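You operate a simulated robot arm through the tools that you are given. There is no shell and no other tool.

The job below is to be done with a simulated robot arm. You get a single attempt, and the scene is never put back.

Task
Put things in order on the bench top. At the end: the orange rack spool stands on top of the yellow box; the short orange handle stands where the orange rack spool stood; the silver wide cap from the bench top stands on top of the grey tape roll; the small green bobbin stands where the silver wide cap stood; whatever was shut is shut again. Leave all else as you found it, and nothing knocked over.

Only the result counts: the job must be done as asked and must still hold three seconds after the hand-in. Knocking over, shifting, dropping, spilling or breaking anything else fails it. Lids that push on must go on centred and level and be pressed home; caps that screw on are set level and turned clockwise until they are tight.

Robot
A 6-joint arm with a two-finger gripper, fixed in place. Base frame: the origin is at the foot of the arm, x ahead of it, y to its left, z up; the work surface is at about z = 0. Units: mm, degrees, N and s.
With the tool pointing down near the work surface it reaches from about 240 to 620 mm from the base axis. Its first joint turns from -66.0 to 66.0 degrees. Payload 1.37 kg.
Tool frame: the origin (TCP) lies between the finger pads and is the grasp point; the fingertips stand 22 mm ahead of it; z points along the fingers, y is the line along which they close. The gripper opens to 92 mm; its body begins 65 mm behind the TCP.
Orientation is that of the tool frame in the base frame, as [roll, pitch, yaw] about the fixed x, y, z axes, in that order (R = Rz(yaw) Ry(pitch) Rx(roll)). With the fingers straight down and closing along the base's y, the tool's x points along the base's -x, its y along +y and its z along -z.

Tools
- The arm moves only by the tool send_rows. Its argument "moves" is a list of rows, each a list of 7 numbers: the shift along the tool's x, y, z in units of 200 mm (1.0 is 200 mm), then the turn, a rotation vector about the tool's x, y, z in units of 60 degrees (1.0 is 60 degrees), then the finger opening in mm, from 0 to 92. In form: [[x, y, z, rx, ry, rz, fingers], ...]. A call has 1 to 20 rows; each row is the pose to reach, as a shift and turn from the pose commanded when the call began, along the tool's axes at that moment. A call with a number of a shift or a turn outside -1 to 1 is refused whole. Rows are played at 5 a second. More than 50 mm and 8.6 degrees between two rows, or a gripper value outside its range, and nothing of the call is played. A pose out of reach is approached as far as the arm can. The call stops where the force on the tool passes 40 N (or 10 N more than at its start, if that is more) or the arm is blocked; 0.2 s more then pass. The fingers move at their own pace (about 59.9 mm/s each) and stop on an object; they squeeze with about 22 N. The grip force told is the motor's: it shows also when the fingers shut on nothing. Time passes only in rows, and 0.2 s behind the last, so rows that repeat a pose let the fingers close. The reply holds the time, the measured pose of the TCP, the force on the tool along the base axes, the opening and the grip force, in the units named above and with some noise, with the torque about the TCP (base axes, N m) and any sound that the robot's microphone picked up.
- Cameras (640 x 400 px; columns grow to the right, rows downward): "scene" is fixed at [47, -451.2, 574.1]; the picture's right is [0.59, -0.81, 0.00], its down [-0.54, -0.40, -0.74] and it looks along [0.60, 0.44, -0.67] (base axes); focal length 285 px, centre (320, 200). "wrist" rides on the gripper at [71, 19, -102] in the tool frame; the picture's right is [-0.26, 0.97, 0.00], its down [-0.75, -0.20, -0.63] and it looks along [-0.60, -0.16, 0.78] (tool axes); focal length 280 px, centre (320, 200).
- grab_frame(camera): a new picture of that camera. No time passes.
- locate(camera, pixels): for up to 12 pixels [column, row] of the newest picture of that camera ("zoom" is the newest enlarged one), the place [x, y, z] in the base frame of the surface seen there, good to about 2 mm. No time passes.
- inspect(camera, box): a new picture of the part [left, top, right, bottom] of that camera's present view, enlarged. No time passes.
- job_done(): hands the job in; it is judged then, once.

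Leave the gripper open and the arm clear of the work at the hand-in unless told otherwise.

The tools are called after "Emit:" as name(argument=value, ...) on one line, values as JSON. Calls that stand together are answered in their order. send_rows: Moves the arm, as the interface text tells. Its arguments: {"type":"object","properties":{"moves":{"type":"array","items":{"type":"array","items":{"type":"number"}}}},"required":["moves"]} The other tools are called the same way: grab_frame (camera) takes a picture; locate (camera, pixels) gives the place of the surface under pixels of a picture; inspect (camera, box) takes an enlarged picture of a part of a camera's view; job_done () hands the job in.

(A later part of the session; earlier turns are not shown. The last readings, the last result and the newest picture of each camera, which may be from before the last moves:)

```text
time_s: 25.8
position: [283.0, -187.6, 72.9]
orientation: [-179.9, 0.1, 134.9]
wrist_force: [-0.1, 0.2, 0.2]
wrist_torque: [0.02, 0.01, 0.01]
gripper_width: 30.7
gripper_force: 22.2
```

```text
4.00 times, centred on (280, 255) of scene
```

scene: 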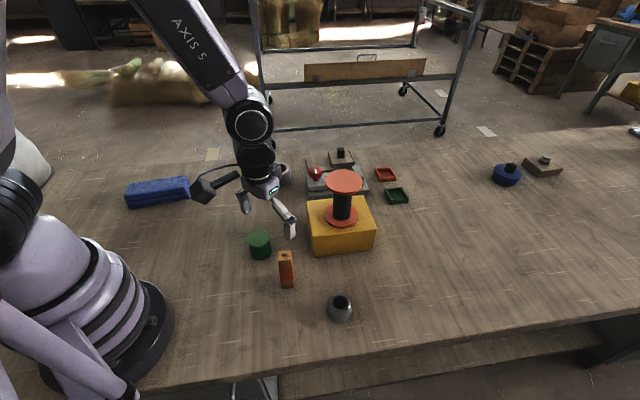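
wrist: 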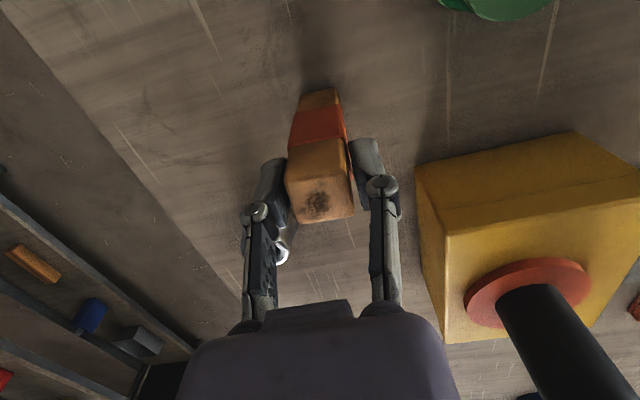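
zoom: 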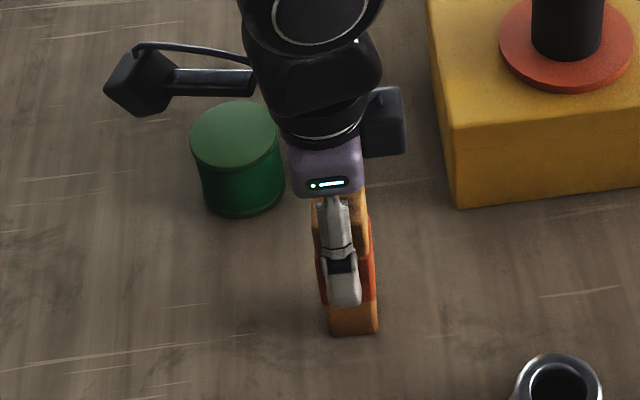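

The pads lie along the band now. I lift it straight up 60 mm.

Emit:
send_rows(moves=[[0, 0, -0.03, 0, 0, 0, 18], [0, 0, -0.08, 0, 0, 0, 18], [0, 0, -0.16, 0, 0, 0, 18], [0, 0, -0.24, 0, 0, 0, 18], [0, 0, -0.32, 0, 0, 0, 18], [0, 0, -0.32, 0, 0, 0, 18]])

Emit:
inspect(camera="wrist", box=[210, 50, 430, 260])

Emit:
grab_frame(camera="scene")

```text
time_s: 27.2
position: [284.6, -185.9, 135.7]
orientation: [-180.0, 0.1, 134.9]
wrist_force: [-0.1, 0.3, 0.3]
wrist_torque: [-0.02, 0.0, 0.02]
gripper_width: 30.9
gripper_force: 21.6
```

```text
1.90 times, centred on (320, 155) of wrist
```

zoom: 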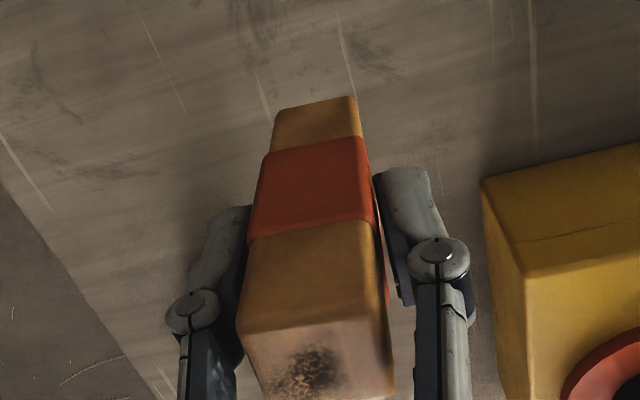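

```text
taken
```

scene: 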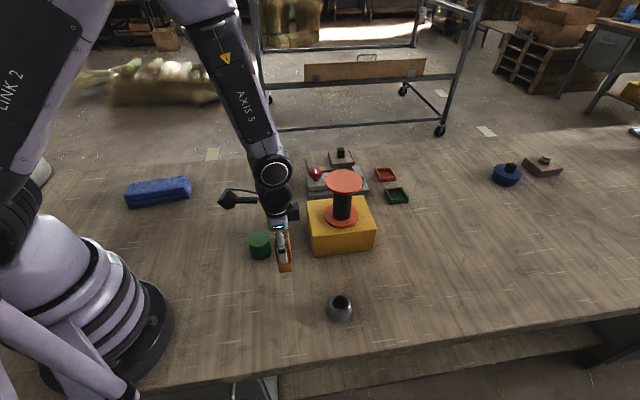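

The handle hangs straight. I carry it halfway toward the spool's old place, clear of the box and the cap.

Emit:
send_rows(moves=[[-0.1, -0.02, 0, 0, 0, 0, 18], [-0.22, -0.046, 0, 0, 0, 0, 18], [-0.34, -0.072, 0, 0, 0, 0, 18], [-0.46, -0.097, 0, 0, 0, 0, 18], [-0.58, -0.122, 0, 0, 0, 0, 18], [-0.7, -0.148, 0, 0, 0, 0, 18], [-0.7, -0.148, 0, 0, 0, 0, 18]])

Emit:
grab_frame(camera="scene")

```text
time_s: 28.8
position: [362.0, -306.6, 137.7]
orientation: [-179.8, 0.1, 134.9]
wrist_force: [0.0, -0.8, -0.8]
wrist_torque: [0.03, 0.02, 0.0]
gripper_width: 30.6
gripper_force: 22.3
```

```text
taken
```

scene: 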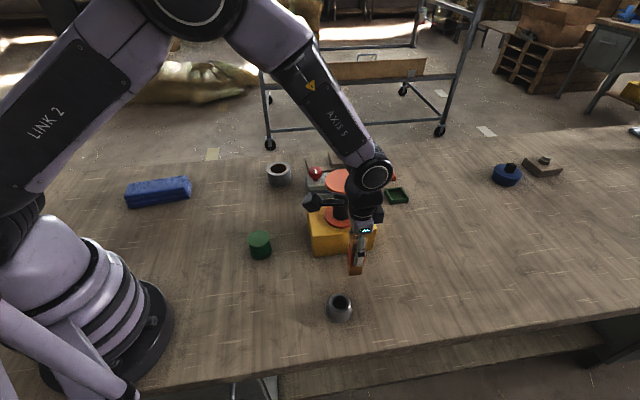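

Next comes the second half, to above (440,-427).

Emit:
send_rows(moves=[[-0.12, -0.025, 0, 0, 0, 0, 18], [-0.24, -0.05, 0, 0, 0, 0, 18], [-0.36, -0.076, 0, 0, 0, 0, 18], [-0.48, -0.102, 0, 0, 0, 0, 18], [-0.6, -0.128, 0, 0, 0, 0, 18], [-0.702, -0.151, 0, 0, 0, 0, 18], [-0.702, -0.151, 0, 0, 0, 0, 18], [-0.702, -0.151, 0, 0, 0, 0, 18]])

Emit:
send_rows(moves=[[0, 0, 0, 0, 0, 0, 18]])

Emit:
grab_frame(camera="scene")

Emit:
grab_frame(camera="wrist")

```text
time_s: 30.6
position: [439.8, -428.9, 137.0]
orientation: [-180.0, 0.2, 134.9]
wrist_force: [-0.2, 0.2, -1.4]
wrist_torque: [0.0, 0.0, 0.0]
gripper_width: 31.0
gripper_force: 22.2
```

```text
time_s: 31.0
position: [439.9, -428.2, 136.9]
orientation: [-179.9, 0.1, 135.0]
wrist_force: [-0.2, -0.6, -0.3]
wrist_torque: [-0.03, 0.02, 0.02]
gripper_width: 31.1
gripper_force: 22.5
```

```text
taken
```

scene: 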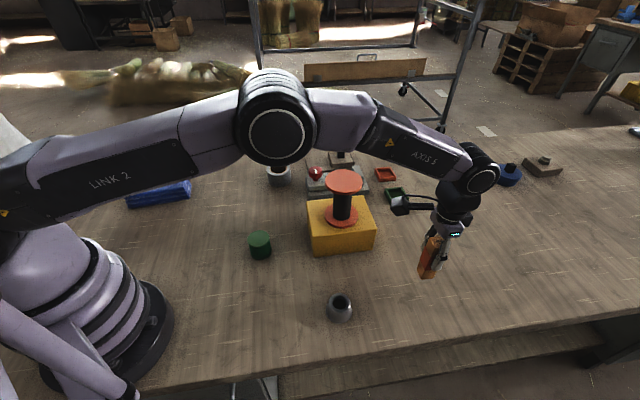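

```text
taken
```

wrist: 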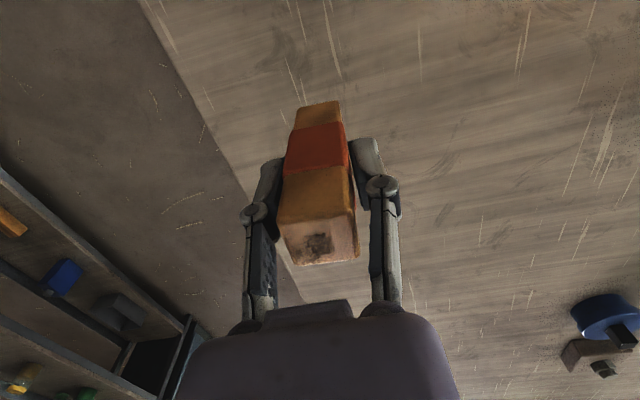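

It is over the spot. I check the handle's present position by measuring its top corners.

Emit:
inspect(camera="wrist", box=[260, 90, 380, 280])

Emit:
locate(camera="wrist", pixels=[[284, 230], [354, 222], [299, 264], [358, 256], [320, 242], [297, 108], [337, 105], [318, 118]])

```text
2.11 times, centred on (320, 185) of wrist
```

zoom: 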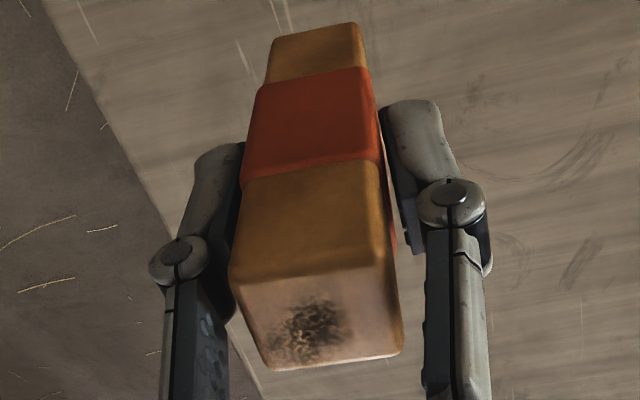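

```text
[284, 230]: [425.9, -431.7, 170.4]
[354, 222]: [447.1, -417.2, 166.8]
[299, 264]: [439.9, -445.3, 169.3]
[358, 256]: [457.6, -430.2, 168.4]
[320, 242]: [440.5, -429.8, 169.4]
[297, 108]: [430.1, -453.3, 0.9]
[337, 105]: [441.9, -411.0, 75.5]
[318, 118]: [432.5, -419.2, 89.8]
```

The handle's centre reads about (442,-430), so I will shift it 2 mm. I also check whether it hangs upright, using the scene view.

Emit:
inspect(camera="scene", box=[390, 200, 480, 290])

Emit:
locate(camera="zoom", pixels=[[300, 265], [285, 300], [265, 330], [240, 350], [255, 370], [305, 345], [330, 300]])

```text
4.44 times, centred on (435, 245) of scene
```

zoom: 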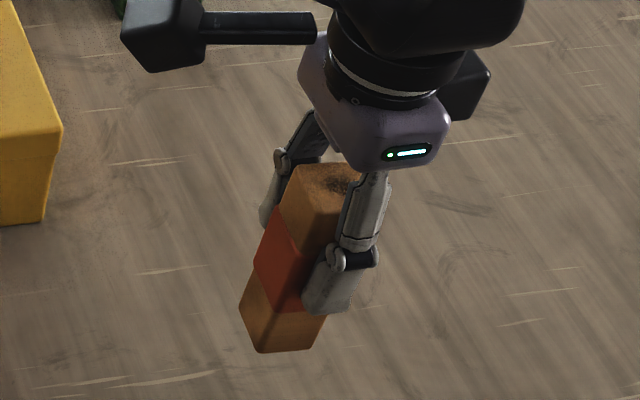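

```text
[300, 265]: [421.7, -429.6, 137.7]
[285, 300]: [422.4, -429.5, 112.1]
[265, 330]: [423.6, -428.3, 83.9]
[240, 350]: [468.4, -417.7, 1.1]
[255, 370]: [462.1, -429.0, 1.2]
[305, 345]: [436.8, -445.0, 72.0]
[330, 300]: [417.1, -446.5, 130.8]
```

It hangs upright. I shift 1.6 mm toward the base and lower it 58 mm.

Emit:
send_rows(moves=[[0.008, 0.001, 0.06, 0, 0, 0, 18], [0.008, 0.001, 0.13, 0, 0, 0, 18], [0.008, 0.001, 0.2, 0, 0, 0, 18], [0.008, 0.001, 0.26, 0, 0, 0, 18], [0.008, 0.001, 0.295, 0, 0, 0, 18], [0.008, 0.001, 0.295, 0, 0, 0, 18]])

Emit:
send_rows(moves=[[0, 0, 0.007, 0, 0, 0, 18], [0, 0, 0.007, 0, 0, 0, 18]])

Emit:
send_rows(moves=[[0, 0, 0.006, 0, 0, 0, 18], [0, 0, 0.006, 0, 0, 0, 18]])

```text
time_s: 32.4
position: [438.3, -427.3, 78.4]
orientation: [-179.8, 0.2, 134.9]
wrist_force: [0.0, 0.1, -0.3]
wrist_torque: [-0.05, 0.01, -0.02]
gripper_width: 30.9
gripper_force: 22.0
```

```text
time_s: 33.0
position: [438.6, -426.4, 76.5]
orientation: [-180.0, 0.1, 134.9]
wrist_force: [-0.2, -0.5, -0.7]
wrist_torque: [0.04, 0.0, 0.01]
gripper_width: 30.9
gripper_force: 22.2
```

```text
time_s: 33.6
position: [438.6, -426.2, 75.9]
orientation: [-179.9, 0.1, 134.9]
wrist_force: [0.4, -0.1, -0.6]
wrist_torque: [-0.03, 0.0, -0.03]
gripper_width: 30.8
gripper_force: 21.9
```

z is about 75.5 and there is no contact yet; I continue in 1 mm steps.

Emit:
send_rows(moves=[[0, 0, 0.005, 0, 0, 0, 18], [0, 0, 0.005, 0, 0, 0, 18]])

Emit:
send_rows(moves=[[0, 0, 0.005, 0, 0, 0, 18], [0, 0, 0.005, 0, 0, 0, 18]])

Emit:
inspect(camera="scene", box=[390, 210, 480, 300])

```text
time_s: 34.2
position: [438.0, -426.4, 75.0]
orientation: [-179.9, 0.1, 134.9]
wrist_force: [-0.5, -0.4, -0.4]
wrist_torque: [-0.04, -0.01, -0.01]
gripper_width: 31.0
gripper_force: 22.5
```

```text
time_s: 34.8
position: [438.5, -426.8, 73.4]
orientation: [-179.9, 0.1, 134.9]
wrist_force: [0.4, -1.0, -1.9]
wrist_torque: [0.0, -0.01, -0.01]
gripper_width: 30.7
gripper_force: 22.5
```

```text
4.44 times, centred on (435, 255) of scene
```

zoom: 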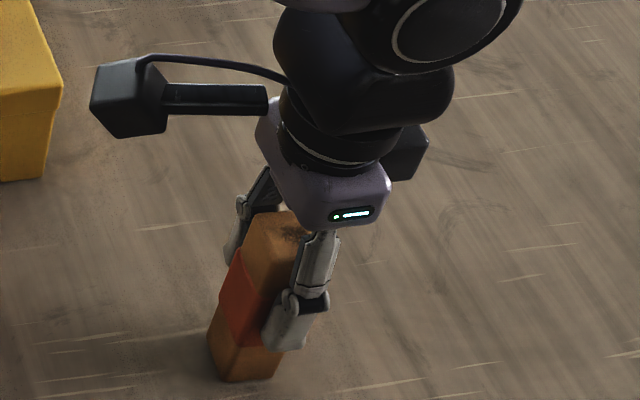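

Nearly down. I continue in small steps until the force registers.

Emit:
send_rows(moves=[[0, 0, 0.004, 0, 0, 0, 18], [0, 0, 0.004, 0, 0, 0, 18]])

Emit:
send_rows(moves=[[0, 0, 0.004, 0, 0, 0, 18], [0, 0, 0.004, 0, 0, 0, 18]])

```text
time_s: 35.4
position: [437.2, -426.7, 73.9]
orientation: [-179.9, 0.2, 135.0]
wrist_force: [-0.5, 0.9, 1.7]
wrist_torque: [0.02, 0.03, -0.01]
gripper_width: 30.9
gripper_force: 21.7
```

```text
time_s: 36.0
position: [438.3, -425.6, 71.9]
orientation: [-179.9, 0.3, 134.9]
wrist_force: [-2.2, 3.4, 12.9]
wrist_torque: [0.18, 0.19, -0.02]
gripper_width: 30.7
gripper_force: 22.1
```

Contact at 12.9 N. I ease up 0.6 mm and open the fingers gently to 60.

Emit:
send_rows(moves=[[0, 0, -0.003, 0, 0, 0, 18], [0, 0, -0.003, 0, 0, 0, 30], [0, 0, -0.003, 0, 0, 0, 36], [0, 0, -0.003, 0, 0, 0, 44], [0, 0, -0.003, 0, 0, 0, 54], [0, 0, -0.003, 0, 0, 0, 60], [0, 0, -0.003, 0, 0, 0, 60]])

Emit:
inspect(camera="scene", box=[390, 210, 480, 300])

Emit:
grab_frame(camera="wrist")

```text
time_s: 37.6
position: [438.5, -427.9, 71.2]
orientation: [-180.0, 0.1, 134.9]
wrist_force: [-0.6, -0.1, 0.7]
wrist_torque: [-0.02, 0.0, -0.02]
gripper_width: 60.0
gripper_force: 0.1
```

```text
4.44 times, centred on (435, 255) of scene
```

zoom: 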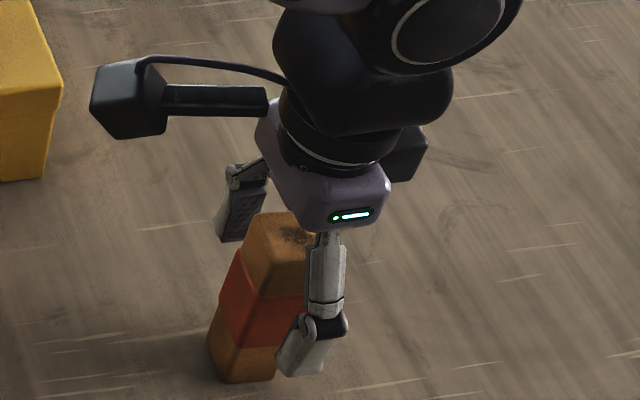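

```text
taken
```

wrist: 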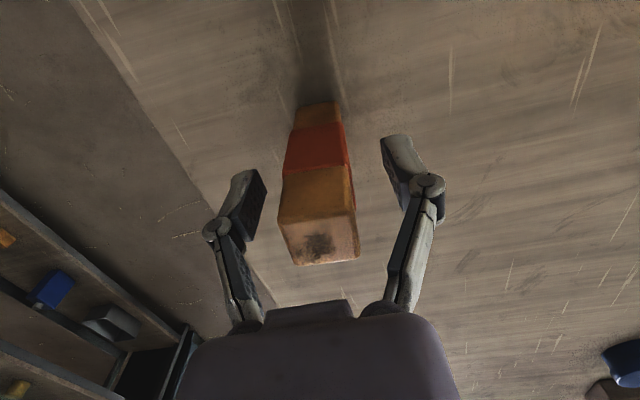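

The handle stands by itself. I measure its centre.

Emit:
locate(camera="wrist", pixels=[[280, 221], [352, 214], [295, 264], [358, 257], [318, 240], [297, 112], [338, 106], [316, 122], [286, 164], [340, 160]])

Emit:
locate(camera="zoom", pixels=[[262, 240], [235, 280], [225, 330], [215, 345], [230, 376], [265, 376], [262, 330]])

```text
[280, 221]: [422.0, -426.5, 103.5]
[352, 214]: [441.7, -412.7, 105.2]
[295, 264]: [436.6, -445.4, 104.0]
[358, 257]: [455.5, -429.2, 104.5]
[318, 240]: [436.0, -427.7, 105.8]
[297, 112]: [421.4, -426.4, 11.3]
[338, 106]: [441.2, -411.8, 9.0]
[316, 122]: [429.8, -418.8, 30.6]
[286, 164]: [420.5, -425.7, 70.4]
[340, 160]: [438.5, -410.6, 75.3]
```

```text
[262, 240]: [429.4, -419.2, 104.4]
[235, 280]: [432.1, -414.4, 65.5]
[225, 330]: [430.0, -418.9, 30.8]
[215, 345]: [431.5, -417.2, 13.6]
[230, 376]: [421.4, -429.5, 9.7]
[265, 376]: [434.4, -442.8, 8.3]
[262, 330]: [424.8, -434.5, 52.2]
```

Its centre is (439,-428.4), within 2 mm of the spool's old centre. I rise clear and move to look at the silver cap.

Emit:
send_rows(moves=[[0, 0, -0.1, 0, 0, 0, 60], [0, 0, -0.2, 0, 0, 0, 60], [0, 0, -0.3, 0, 0, 0, 60], [0, 0, -0.4, 0, 0, 0, 60], [0.2, 0, -0.4, 0, 0, 0, 70], [0.4, 0, -0.4, 0, 0, 0, 80], [0.6, 0, -0.4, 0, 0, 0, 92], [0.8, 0, -0.4, 0, 0, 0, 92], [1.0, 0, -0.4, 0, 0, 0, 92], [1.0, 0, -0.4, 0, 0, 0, 92]])

Emit:
grab_frame(camera="wrist")

Emit:
grab_frame(camera="scene")

```text
time_s: 39.8
position: [299.2, -284.4, 151.7]
orientation: [-179.8, 0.2, 134.9]
wrist_force: [0.0, -0.2, 0.5]
wrist_torque: [-0.02, -0.01, -0.01]
gripper_width: 92.1
gripper_force: 0.1
```

```text
taken
```

wrist: 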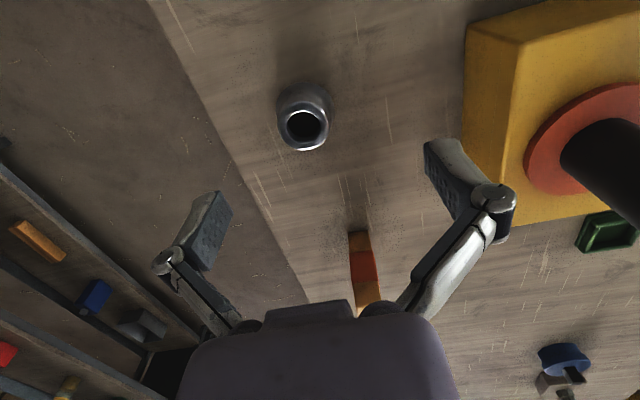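

```text
taken
```

scene: 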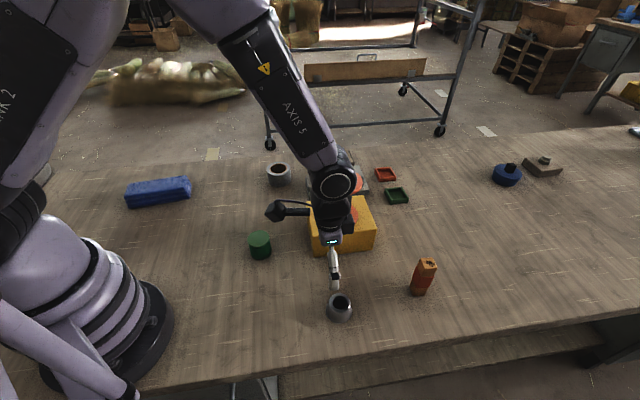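

Silver cap at (303,118) in the wrist view. I enlarge and measure it.

Emit:
inspect(camera="wrist", box=[263, 70, 343, 160])

Emit:
locate(camera="wrist", pixels=[[280, 126], [327, 119], [304, 148], [304, 106], [304, 127], [279, 100], [328, 95], [300, 86], [285, 88], [318, 88], [286, 115], [322, 108]])

```text
4.44 times, centred on (303, 115) of wrist
```

zoom: 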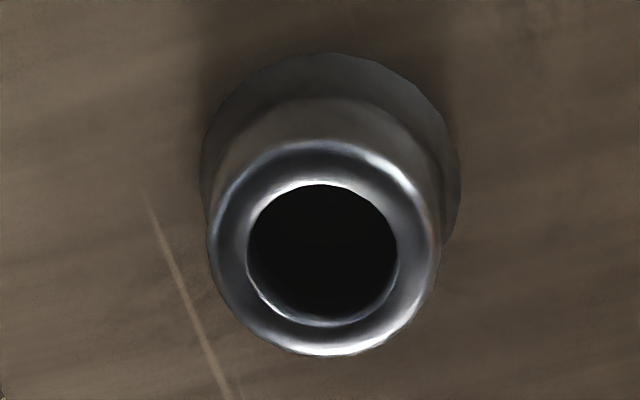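

```text
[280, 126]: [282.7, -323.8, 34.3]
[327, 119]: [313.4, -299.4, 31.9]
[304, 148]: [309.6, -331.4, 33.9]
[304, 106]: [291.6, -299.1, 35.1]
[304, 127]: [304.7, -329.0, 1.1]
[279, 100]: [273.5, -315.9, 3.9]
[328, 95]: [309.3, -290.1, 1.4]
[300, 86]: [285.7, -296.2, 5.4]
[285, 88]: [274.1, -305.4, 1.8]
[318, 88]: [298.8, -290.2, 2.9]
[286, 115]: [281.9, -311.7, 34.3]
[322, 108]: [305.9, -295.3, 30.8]
```

The cap's rim is about 39 mm wide at z≈35 and its foot about 48 mm. I look at its side profile from the scene camera, and measure the tape roll's top ring.

Emit:
inspect(camera="scene", box=[315, 280, 370, 330])

Emit:
locate(camera="zoom", pixels=[[290, 220], [200, 240], [180, 290], [290, 340], [380, 290], [290, 300], [170, 330], [420, 340], [290, 380], [290, 150], [200, 180], [370, 180]])

Emit:
inspect(camera="scene", box=[255, 150, 305, 195])

Emit:
locate(camera="zoom", pixels=[[160, 160], [450, 170], [300, 110], [300, 240], [210, 160], [400, 165], [300, 130], [300, 215], [190, 220], [420, 225], [300, 350], [300, 180]])

```text
8.00 times, centred on (342, 305) of scene
```

zoom: 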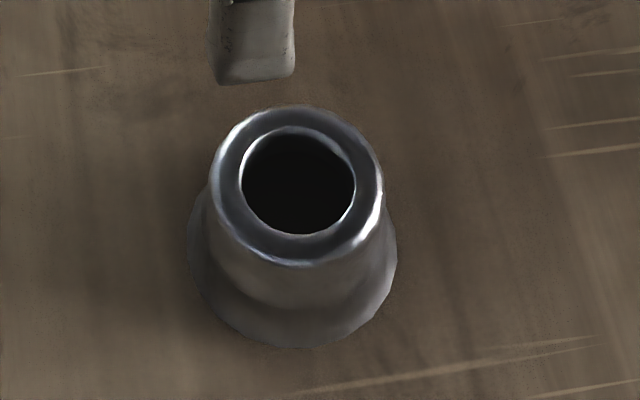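

```text
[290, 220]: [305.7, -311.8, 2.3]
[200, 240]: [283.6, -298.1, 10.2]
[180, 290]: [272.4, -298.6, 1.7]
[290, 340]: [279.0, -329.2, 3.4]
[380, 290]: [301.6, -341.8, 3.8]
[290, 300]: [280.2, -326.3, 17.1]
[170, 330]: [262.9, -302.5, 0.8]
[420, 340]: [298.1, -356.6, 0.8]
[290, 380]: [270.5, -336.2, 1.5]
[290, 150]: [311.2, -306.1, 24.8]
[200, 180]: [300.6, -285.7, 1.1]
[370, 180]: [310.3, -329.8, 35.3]
```

```text
8.89 times, centred on (280, 172) of scene
```

zoom: 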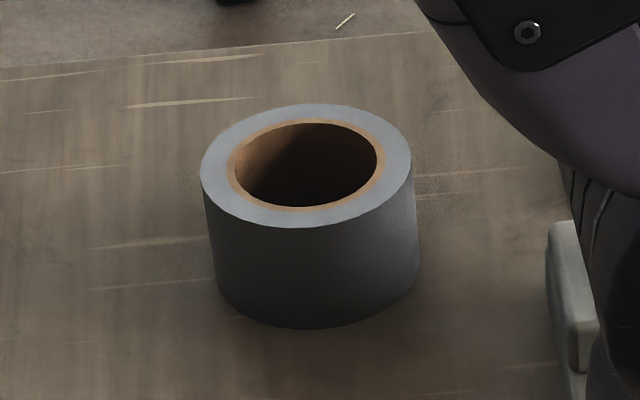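

```text
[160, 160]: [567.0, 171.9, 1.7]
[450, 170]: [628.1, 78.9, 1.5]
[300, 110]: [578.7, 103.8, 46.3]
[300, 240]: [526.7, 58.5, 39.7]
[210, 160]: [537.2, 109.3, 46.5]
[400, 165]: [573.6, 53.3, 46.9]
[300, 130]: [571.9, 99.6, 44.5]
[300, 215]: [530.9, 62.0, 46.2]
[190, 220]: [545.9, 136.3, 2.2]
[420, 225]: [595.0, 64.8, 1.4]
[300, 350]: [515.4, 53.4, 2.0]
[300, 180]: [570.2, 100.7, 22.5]
```

The roll's top is at z≈46.5, outer about 74 mm and hole about 50 mm; the cap's foot is about 54 mm, so it will rest on the ring if it is centred well. I check where the red knob and fixture are near the roll.

Emit:
grab_frame(camera="scene")

Emit:
locate(camera="scene", pixels=[[315, 172], [310, 173], [322, 173], [308, 180], [308, 190], [341, 152], [330, 160], [345, 190], [352, 172], [362, 170], [385, 174], [397, 195]])

```text
taken
```

scene: 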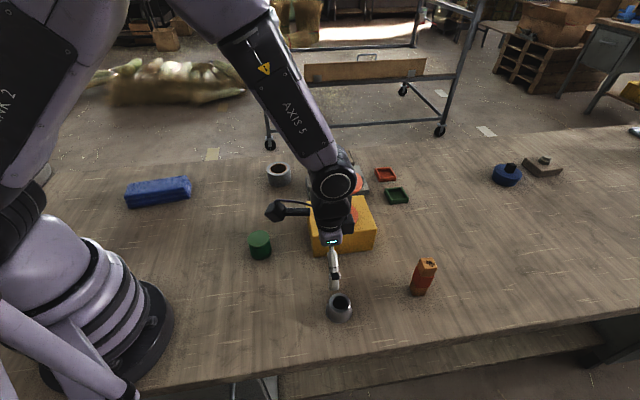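

```text
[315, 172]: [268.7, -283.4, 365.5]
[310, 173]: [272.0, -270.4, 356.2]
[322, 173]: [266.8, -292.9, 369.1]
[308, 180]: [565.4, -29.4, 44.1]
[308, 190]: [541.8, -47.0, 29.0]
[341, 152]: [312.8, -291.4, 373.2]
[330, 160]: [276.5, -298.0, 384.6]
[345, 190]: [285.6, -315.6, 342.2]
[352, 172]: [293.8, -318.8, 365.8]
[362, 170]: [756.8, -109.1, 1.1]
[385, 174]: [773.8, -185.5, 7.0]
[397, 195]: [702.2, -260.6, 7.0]
```

The fixture's nearest corner is over 100 mm from the roll, so there is room. I turn back to yaw 180 above the cap at z≈107, fingers open, and look again.

Emit:
send_rows(moves=[[-0.017, -0.017, 0.03, 0, 0, -0.125, 86], [-0.034, -0.034, 0.06, 0, 0, -0.25, 86], [-0.051, -0.051, 0.1, 0, 0, -0.375, 86], [-0.068, -0.068, 0.14, 0, 0, -0.5, 86], [-0.085, -0.085, 0.18, 0, 0, -0.625, 86], [-0.1025, -0.1025, 0.225, 0, 0, -0.75, 86], [-0.1025, -0.1025, 0.225, 0, 0, -0.75, 86], [-0.1025, -0.1025, 0.225, 0, 0, -0.75, 86]])

Emit:
grab_frame(camera="wrist")

Emit:
inspect(camera="wrist", box=[260, 60, 380, 180])

```text
time_s: 41.6
position: [298.2, -313.9, 106.9]
orientation: [-179.7, 0.1, -179.9]
wrist_force: [-0.2, -0.5, 0.7]
wrist_torque: [0.0, -0.03, 0.01]
gripper_width: 85.8
gripper_force: 0.0
```

```text
taken
```

wrist: 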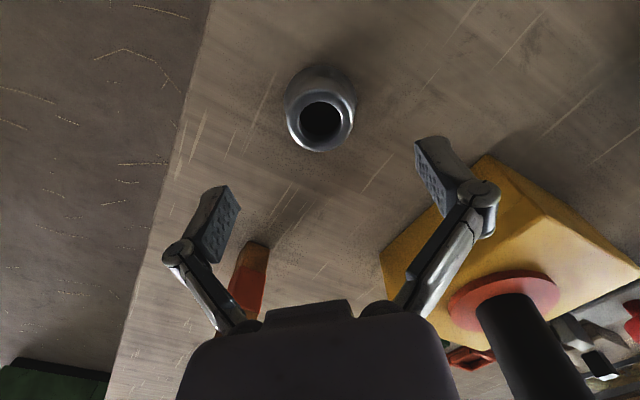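

```text
3.33 times, centred on (320, 120) of wrist
```

zoom: 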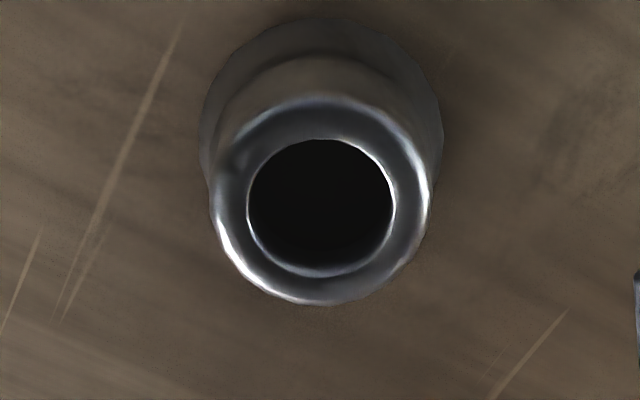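

I sample points around the rim ring and base to get the centre.

Emit:
locate(camera="zoom", pixels=[[231, 205], [411, 200], [322, 288], [322, 118], [256, 260], [388, 258], [258, 140], [384, 138], [205, 140], [438, 140], [320, 28], [322, 210]])

```text
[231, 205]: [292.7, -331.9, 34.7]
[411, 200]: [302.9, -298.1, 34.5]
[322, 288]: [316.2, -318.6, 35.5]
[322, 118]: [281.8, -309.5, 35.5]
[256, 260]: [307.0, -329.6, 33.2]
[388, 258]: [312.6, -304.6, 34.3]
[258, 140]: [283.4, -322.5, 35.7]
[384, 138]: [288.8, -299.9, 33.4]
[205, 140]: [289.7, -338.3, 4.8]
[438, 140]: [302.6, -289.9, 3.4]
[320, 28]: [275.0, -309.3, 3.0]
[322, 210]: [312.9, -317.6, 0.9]
```

Cap centre is (298.1,-314.3), right beneath the TCP. I lower to z≈31 with the fingers open.

Emit:
send_rows(moves=[[0, 0, 0.09, 0, 0, 0, 86], [0, 0, 0.18, 0, 0, 0, 86], [0, 0, 0.27, 0, 0, 0, 86], [0, 0, 0.34, 0, 0, 0, 86], [0, 0, 0.38, 0, 0, 0, 86], [0, 0, 0.38, 0, 0, 0, 86]])

Emit:
inspect(camera="scene", box=[290, 250, 390, 340])

Emit:
grab_frame(camera="wrist")

```text
time_s: 43.0
position: [296.6, -314.0, 30.7]
orientation: [-179.8, 0.0, 179.9]
wrist_force: [0.9, -0.9, -0.6]
wrist_torque: [-0.01, 0.0, -0.03]
gripper_width: 86.1
gripper_force: 0.1
```

```text
4.44 times, centred on (340, 295) of scene
```

zoom: 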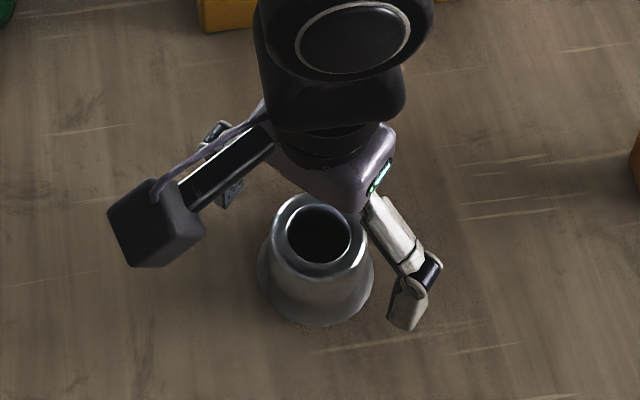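

```text
taken
```

wrist: 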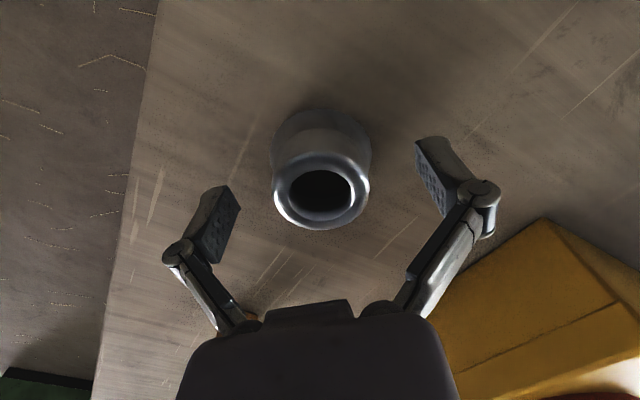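

The cap is centred between the pads. I close on it.

Emit:
send_rows(moves=[[0, 0, 0, 0, 0, 0, 70], [0, 0, 0, 0, 0, 0, 56], [0, 0, 0, 0, 0, 0, 44], [0, 0, 0, 0, 0, 0, 36], [0, 0, 0, 0, 0, 0, 34], [0, 0, 0, 0, 0, 0, 34]])

Emit:
inspect(camera="wrist", box=[220, 90, 420, 250])

Emit:
inspect(camera="scene", box=[290, 250, 390, 340])

```text
time_s: 44.4
position: [296.6, -314.5, 30.6]
orientation: [-179.8, 0.0, 180.0]
wrist_force: [-1.4, 2.4, 7.5]
wrist_torque: [0.05, 0.01, 0.01]
gripper_width: 54.1
gripper_force: 21.4
```

```text
2.50 times, centred on (320, 170) of wrist
```

zoom: 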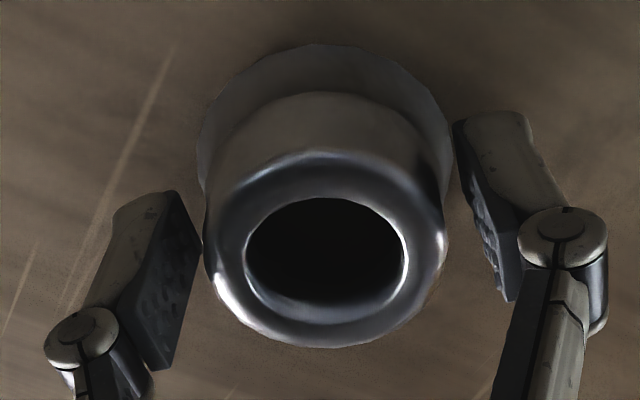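

```text
4.44 times, centred on (340, 295) of scene
```

zoom: 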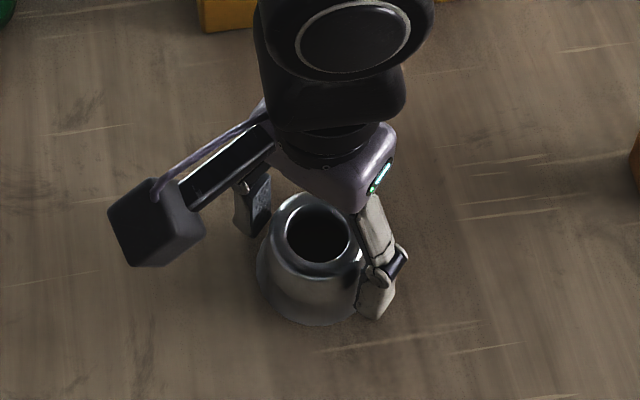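

The pads stopped at 54 mm on the flared foot and were pushed upward (7.5 N), so this hold is on a slope. I open, go 6 mm lower so that the tips take the foot's upright edge, and close again.

Emit:
send_rows(moves=[[0, 0, 0, 0, 0, 0, 66], [0, 0, 0, 0, 0, 0, 76], [0, 0, 0, 0, 0, 0, 76], [0, 0, 0.015, 0, 0, 0, 76], [0, 0, 0.029, 0, 0, 0, 76], [0, 0, 0.029, 0, 0, 0, 76]])

Emit:
send_rows(moves=[[0, 0, 0, 0, 0, 0, 66], [0, 0, 0, 0, 0, 0, 56], [0, 0, 0, 0, 0, 0, 46], [0, 0, 0, 0, 0, 0, 42], [0, 0, 0, 0, 0, 0, 42]])

Emit:
inspect(camera="wrist", box=[220, 90, 420, 250])

Emit:
inspect(camera="scene", box=[290, 250, 390, 340])

```text
time_s: 45.8
position: [297.3, -313.0, 25.9]
orientation: [-179.7, 0.0, 179.9]
wrist_force: [0.5, -0.2, -0.5]
wrist_torque: [0.01, 0.02, -0.01]
gripper_width: 76.0
gripper_force: 0.0
```

```text
time_s: 47.0
position: [298.1, -313.8, 25.9]
orientation: [-179.8, -0.1, 179.9]
wrist_force: [-0.5, 0.1, 7.1]
wrist_torque: [-0.01, -0.05, 0.01]
gripper_width: 55.6
gripper_force: 22.3
```

```text
2.50 times, centred on (320, 170) of wrist
```

zoom: 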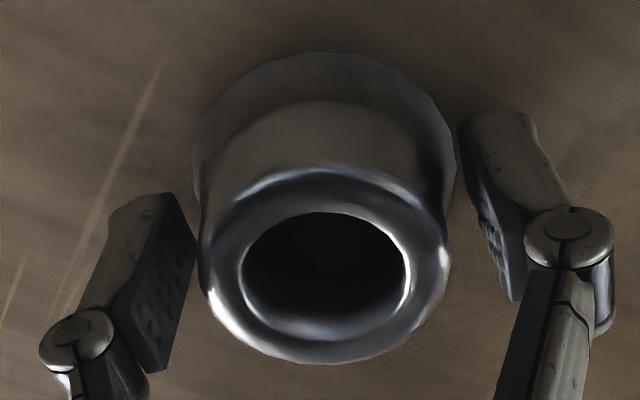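

```text
4.44 times, centred on (340, 295) of scene
```

zoom: 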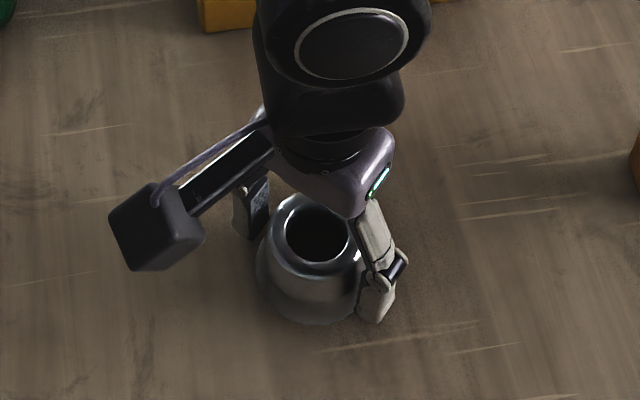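

Now the tips hold the foot at 55.6 mm, on a slope of only about 9°. I lift 4 mm slowly to see whether it holds.

Emit:
send_rows(moves=[[0, 0, -0.005, 0, 0, 0, 40], [0, 0, -0.01, 0, 0, 0, 40], [0, 0, -0.015, 0, 0, 0, 40], [0, 0, -0.02, 0, 0, 0, 40], [0, 0, -0.02, 0, 0, 0, 40]])

Emit:
inspect(camera="scene", box=[290, 250, 390, 340])

Emit:
inspect(camera="wrist", box=[220, 90, 420, 250])

```text
time_s: 48.2
position: [297.3, -313.8, 30.1]
orientation: [-179.7, -0.1, 179.9]
wrist_force: [-0.2, 0.0, -0.7]
wrist_torque: [-0.03, 0.03, 0.01]
gripper_width: 55.3
gripper_force: 21.9
```

```text
4.44 times, centred on (340, 295) of scene
```

zoom: 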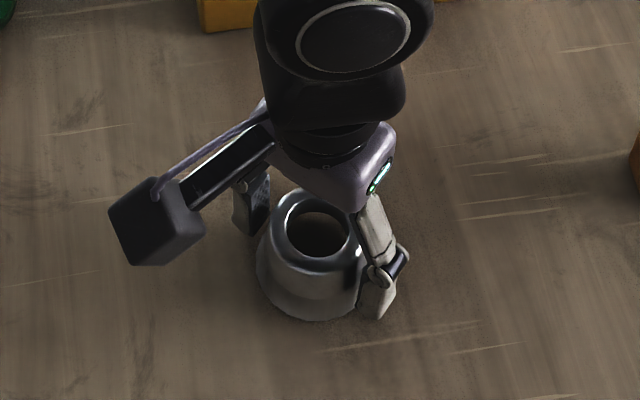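

```text
2.50 times, centred on (320, 170) of wrist
```

zoom: 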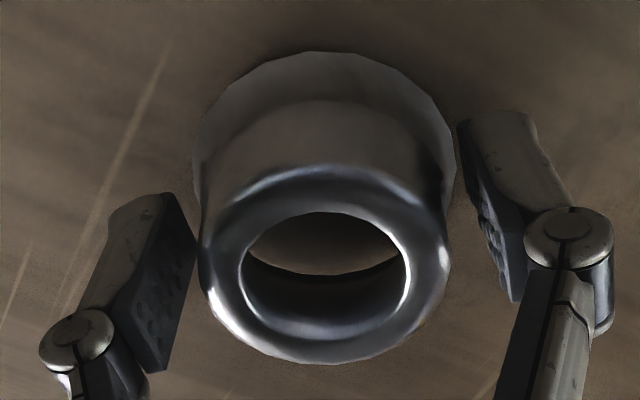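

Light shows under the cap, so it is up and the grip holds at 55.3 mm. I raise it further, 100 mm, at a gentle pace.

Emit:
send_rows(moves=[[0, 0, -0.05, 0, 0, 0, 40], [0, 0, -0.12, 0, 0, 0, 40], [0, 0, -0.2, 0, 0, 0, 40], [0, 0, -0.28, 0, 0, 0, 40], [0, 0, -0.36, 0, 0, 0, 40], [0, 0, -0.44, 0, 0, 0, 40], [0, 0, -0.5, 0, 0, 0, 40], [0, 0, -0.5, 0, 0, 0, 40]])

Emit:
grab_frame(camera="scene")

Emit:
grab_frame(camera="wrist")

```text
time_s: 50.0
position: [297.0, -314.2, 128.7]
orientation: [-179.9, 0.0, 179.9]
wrist_force: [-0.6, -0.6, -0.4]
wrist_torque: [0.01, 0.02, -0.02]
gripper_width: 55.4
gripper_force: 21.9
```

```text
taken
```

scene: 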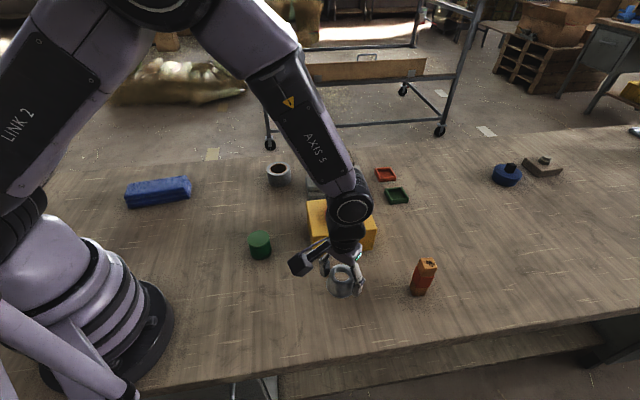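

```text
taken
```

wrist: 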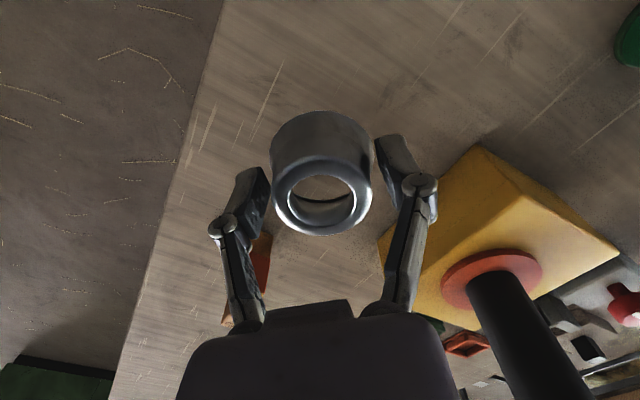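

Cap held level at z≈129. I carry it in +y along x≈297, staying behind the box.

Emit:
send_rows(moves=[[0, 0.06, 0, 0, 0, 0, 40], [0, 0.16, 0, 0, 0, 0, 40], [0, 0.28, 0, 0, 0, 0, 40], [0, 0.4, 0, 0, 0, 0, 40], [0, 0.52, 0, 0, 0, 0, 40], [0, 0.64, 0, 0, 0, 0, 40], [0, 0.76, 0, 0, 0, 0, 40], [0, 0.88, 0, 0, 0, 0, 40], [0, 0.96, 0, 0, 0, 0, 40], [0, 1.0, 0, 0, 0, 0, 40], [0, 1.0, 0, 0, 0, 0, 40]])

Emit:
grab_frame(camera="wrist")

```text
time_s: 52.4
position: [297.6, -112.8, 128.1]
orientation: [-179.8, 0.0, 179.9]
wrist_force: [0.3, 0.5, -0.4]
wrist_torque: [-0.02, 0.0, 0.01]
gripper_width: 55.4
gripper_force: 21.9
```

```text
taken
```

wrist: 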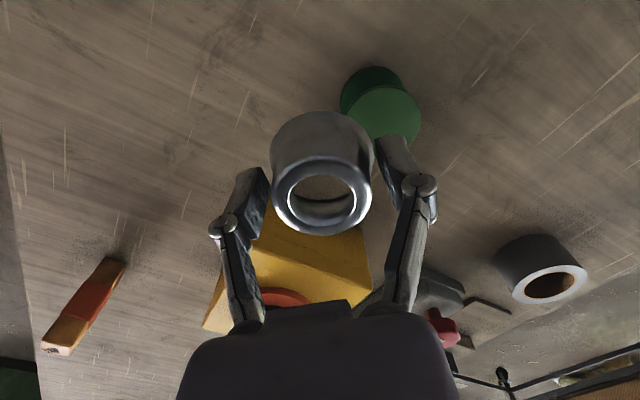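

The roll is visible at (545,268). I move half of the way toward it diagonally.

Emit:
send_rows(moves=[[-0.05, 0.04, 0, 0, 0, 0, 40], [-0.14, 0.11, 0, 0, 0, 0, 40], [-0.24, 0.18, 0, 0, 0, 0, 40], [-0.34, 0.26, 0, 0, 0, 0, 40], [-0.44, 0.34, 0, 0, 0, 0, 40], [-0.54, 0.42, 0, 0, 0, 0, 40], [-0.64, 0.485, 0, 0, 0, 0, 40], [-0.64, 0.485, 0, 0, 0, 0, 40]])

Emit:
grab_frame(camera="wrist")

Emit:
grab_frame(camera="scene")

```text
time_s: 54.2
position: [425.9, -17.0, 129.7]
orientation: [-179.7, 0.0, 179.9]
wrist_force: [0.4, -0.1, 0.4]
wrist_torque: [0.0, -0.01, 0.03]
gripper_width: 55.3
gripper_force: 22.1
```

```text
taken
```

wrist: 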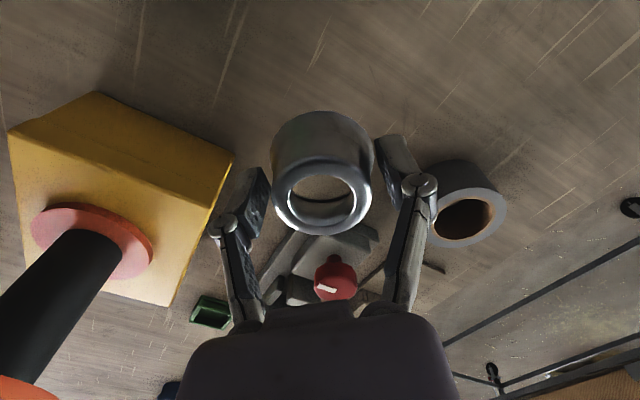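

```text
taken
```

scene: 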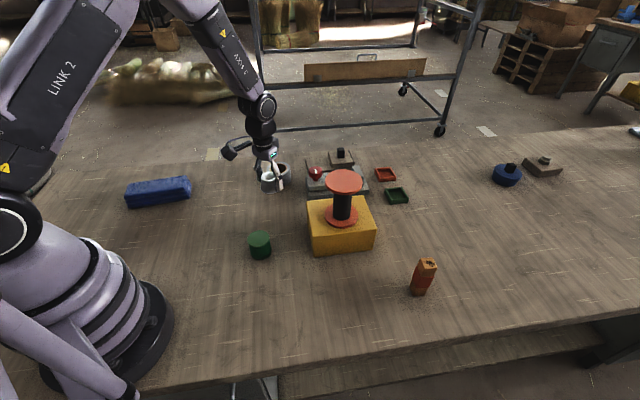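

The roll's ring shows at (465,218), partly behind a finger. I enlarge it and sample its top ring for a circle fit; I also check the fixture beside it.

Emit:
inspect(camera="wrist", box=[410, 150, 520, 260])

Emit:
locate(camera="wrist", pixels=[[335, 280], [345, 262], [330, 255], [300, 255], [430, 272], [372, 238]])

```text
3.64 times, centred on (465, 205) of wrist
```

zoom: 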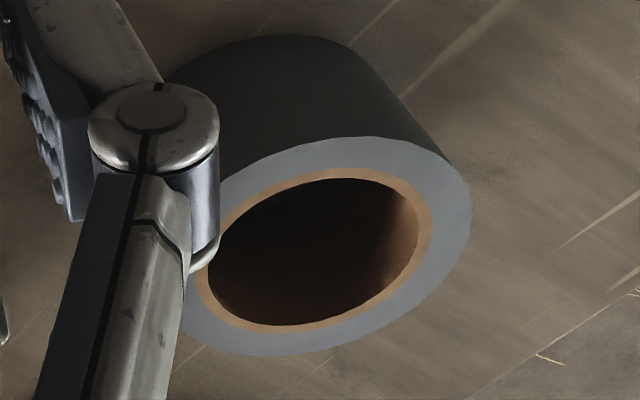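

```text
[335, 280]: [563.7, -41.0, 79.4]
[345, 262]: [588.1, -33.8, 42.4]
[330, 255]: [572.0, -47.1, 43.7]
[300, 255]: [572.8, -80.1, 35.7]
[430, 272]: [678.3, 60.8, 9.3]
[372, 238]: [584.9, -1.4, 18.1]
```

I sample points along the outer edge of the roll's top ring and along its hole edge.

Emit:
locate(camera="zoom", pixels=[[466, 205], [445, 262], [385, 325], [300, 350], [360, 141], [442, 168], [245, 178], [215, 335], [425, 215], [300, 328], [390, 180], [300, 178]])

```text
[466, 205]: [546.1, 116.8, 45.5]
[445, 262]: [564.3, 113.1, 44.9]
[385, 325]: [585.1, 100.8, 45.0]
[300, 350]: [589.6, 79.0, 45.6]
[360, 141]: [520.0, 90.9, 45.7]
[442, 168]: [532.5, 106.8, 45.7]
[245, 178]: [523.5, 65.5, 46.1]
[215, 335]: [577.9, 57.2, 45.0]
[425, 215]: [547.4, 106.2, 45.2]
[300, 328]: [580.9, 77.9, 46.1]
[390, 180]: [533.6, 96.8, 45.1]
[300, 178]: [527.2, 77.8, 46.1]
```

Roll centre fits at about (554.5,81.6), top z≈45.5. I also measure the cap's rim in the hand to know its offset from the TCP.

Emit:
inspect(camera="wrist", box=[255, 100, 390, 245])

Emit:
locate(camera="wrist", pixels=[[281, 205], [364, 200], [323, 229], [320, 171], [293, 221], [352, 218], [290, 183], [350, 178], [276, 150], [368, 148], [320, 116]])

```text
2.76 times, centred on (322, 172) of wrist
```

zoom: 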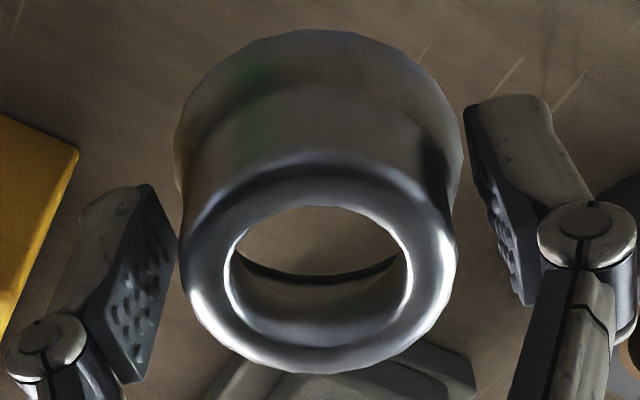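

```text
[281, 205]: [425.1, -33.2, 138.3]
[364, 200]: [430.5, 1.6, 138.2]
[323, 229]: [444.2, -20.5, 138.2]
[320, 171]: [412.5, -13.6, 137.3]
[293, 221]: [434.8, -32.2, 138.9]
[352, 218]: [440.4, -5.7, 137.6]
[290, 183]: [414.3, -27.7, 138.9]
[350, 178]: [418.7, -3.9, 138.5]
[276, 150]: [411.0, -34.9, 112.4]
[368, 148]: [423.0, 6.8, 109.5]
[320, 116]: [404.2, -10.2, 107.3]
```

The cap's centre sits 1.3 mm ahead of the TCP. I carry it over the roll: a shift of (+127,+98.5) at the same height.

Emit:
send_rows(moves=[[-0.05, 0.04, 0, 0, 0, 0, 40], [-0.15, 0.115, 0, 0, 0, 0, 40], [-0.25, 0.195, 0, 0, 0, 0, 40], [-0.35, 0.27, 0, 0, 0, 0, 40], [-0.45, 0.35, 0, 0, 0, 0, 40], [-0.55, 0.425, 0, 0, 0, 0, 40], [-0.61, 0.475, 0, 0, 0, 0, 40], [-0.635, 0.4925, 0, 0, 0, 0, 40], [-0.635, 0.4925, 0, 0, 0, 0, 40], [-0.635, 0.4925, 0, 0, 0, 0, 40]])

Emit:
grab_frame(camera="wrist")

Emit:
inspect(camera="scene", box=[230, 100, 350, 200])

```text
time_s: 56.4
position: [551.5, 80.4, 129.0]
orientation: [-179.8, 0.0, 179.8]
wrist_force: [0.2, 0.1, 0.8]
wrist_torque: [0.02, -0.01, -0.02]
gripper_width: 55.6
gripper_force: 22.3
```

```text
taken
```

wrist: 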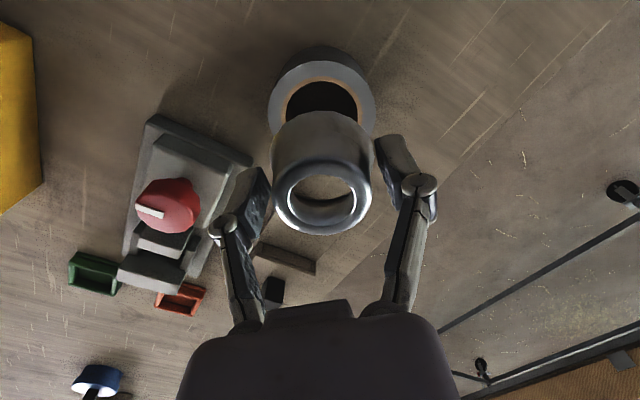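

```text
4.00 times, centred on (290, 150) of scene
```

zoom: 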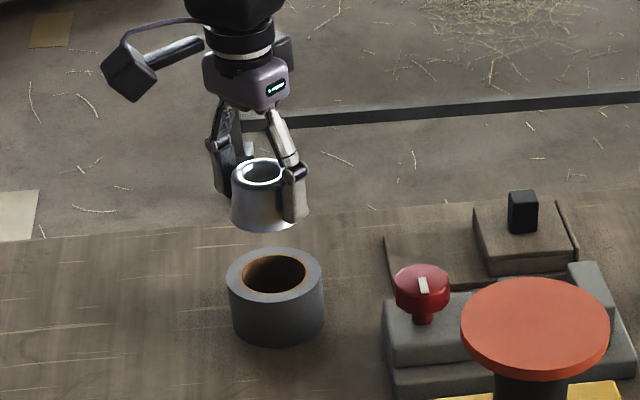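

The cap is over the roll. I enlarge to compare the cap's rim centre with the roll's ring in the same view.

Emit:
inspect(camera="wrist", box=[250, 40, 400, 245])

Emit:
locate(camera="wrist", pixels=[[271, 105], [373, 102], [320, 65], [290, 75], [352, 74], [281, 205], [364, 200], [323, 229], [320, 171], [293, 221], [350, 178], [270, 115]])

```text
1.95 times, centred on (325, 142) of wrist
```

zoom: 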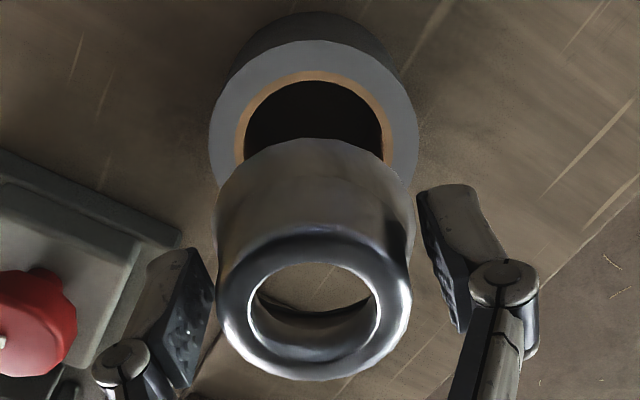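

```text
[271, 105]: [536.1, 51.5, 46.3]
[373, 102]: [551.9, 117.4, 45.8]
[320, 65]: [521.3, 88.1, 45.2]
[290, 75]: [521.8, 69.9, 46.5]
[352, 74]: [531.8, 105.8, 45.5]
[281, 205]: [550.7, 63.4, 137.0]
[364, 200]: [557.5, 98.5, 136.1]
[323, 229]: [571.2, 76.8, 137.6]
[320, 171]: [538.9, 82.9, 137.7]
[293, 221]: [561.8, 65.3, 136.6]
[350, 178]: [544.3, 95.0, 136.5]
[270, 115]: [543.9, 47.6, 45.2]
```

Cap centre is (554,80.4) and roll centre (554.8,81.5). I correct by 1 mm and lower 50 mm, leaving about 7 mm.

Emit:
send_rows(moves=[[-0.004, 0.0055, 0.04, 0, 0, 0, 40], [-0.004, 0.0055, 0.1, 0, 0, 0, 40], [-0.004, 0.0055, 0.16, 0, 0, 0, 40], [-0.004, 0.0055, 0.22, 0, 0, 0, 40], [-0.004, 0.0055, 0.25, 0, 0, 0, 40], [-0.004, 0.0055, 0.25, 0, 0, 0, 40]])

Emit:
inspect(camera="scene", box=[240, 130, 320, 200])

Emit:
inspect(camera="wrist", box=[250, 70, 400, 245])

```text
time_s: 57.8
position: [552.5, 81.7, 77.3]
orientation: [-179.9, 0.0, 180.0]
wrist_force: [-0.4, 0.1, -0.1]
wrist_torque: [0.0, -0.01, -0.01]
gripper_width: 55.3
gripper_force: 22.0
```

```text
5.71 times, centred on (280, 165) of scene
```

zoom: 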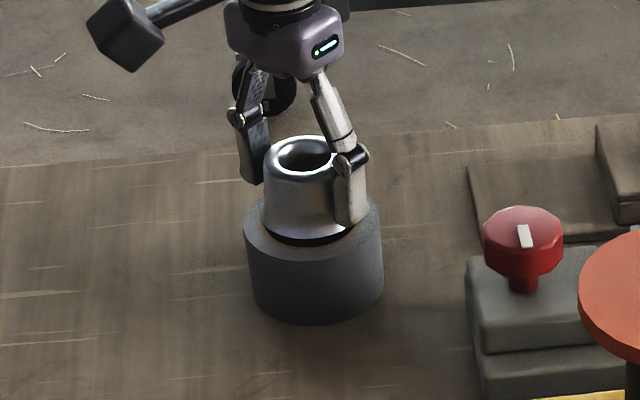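

```text
2.29 times, centred on (325, 158) of wrist
```

zoom: 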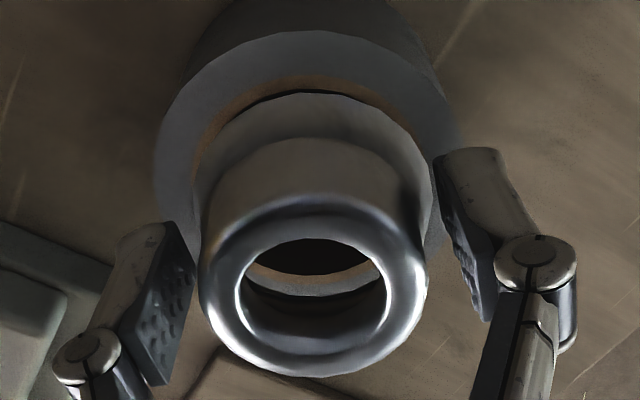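

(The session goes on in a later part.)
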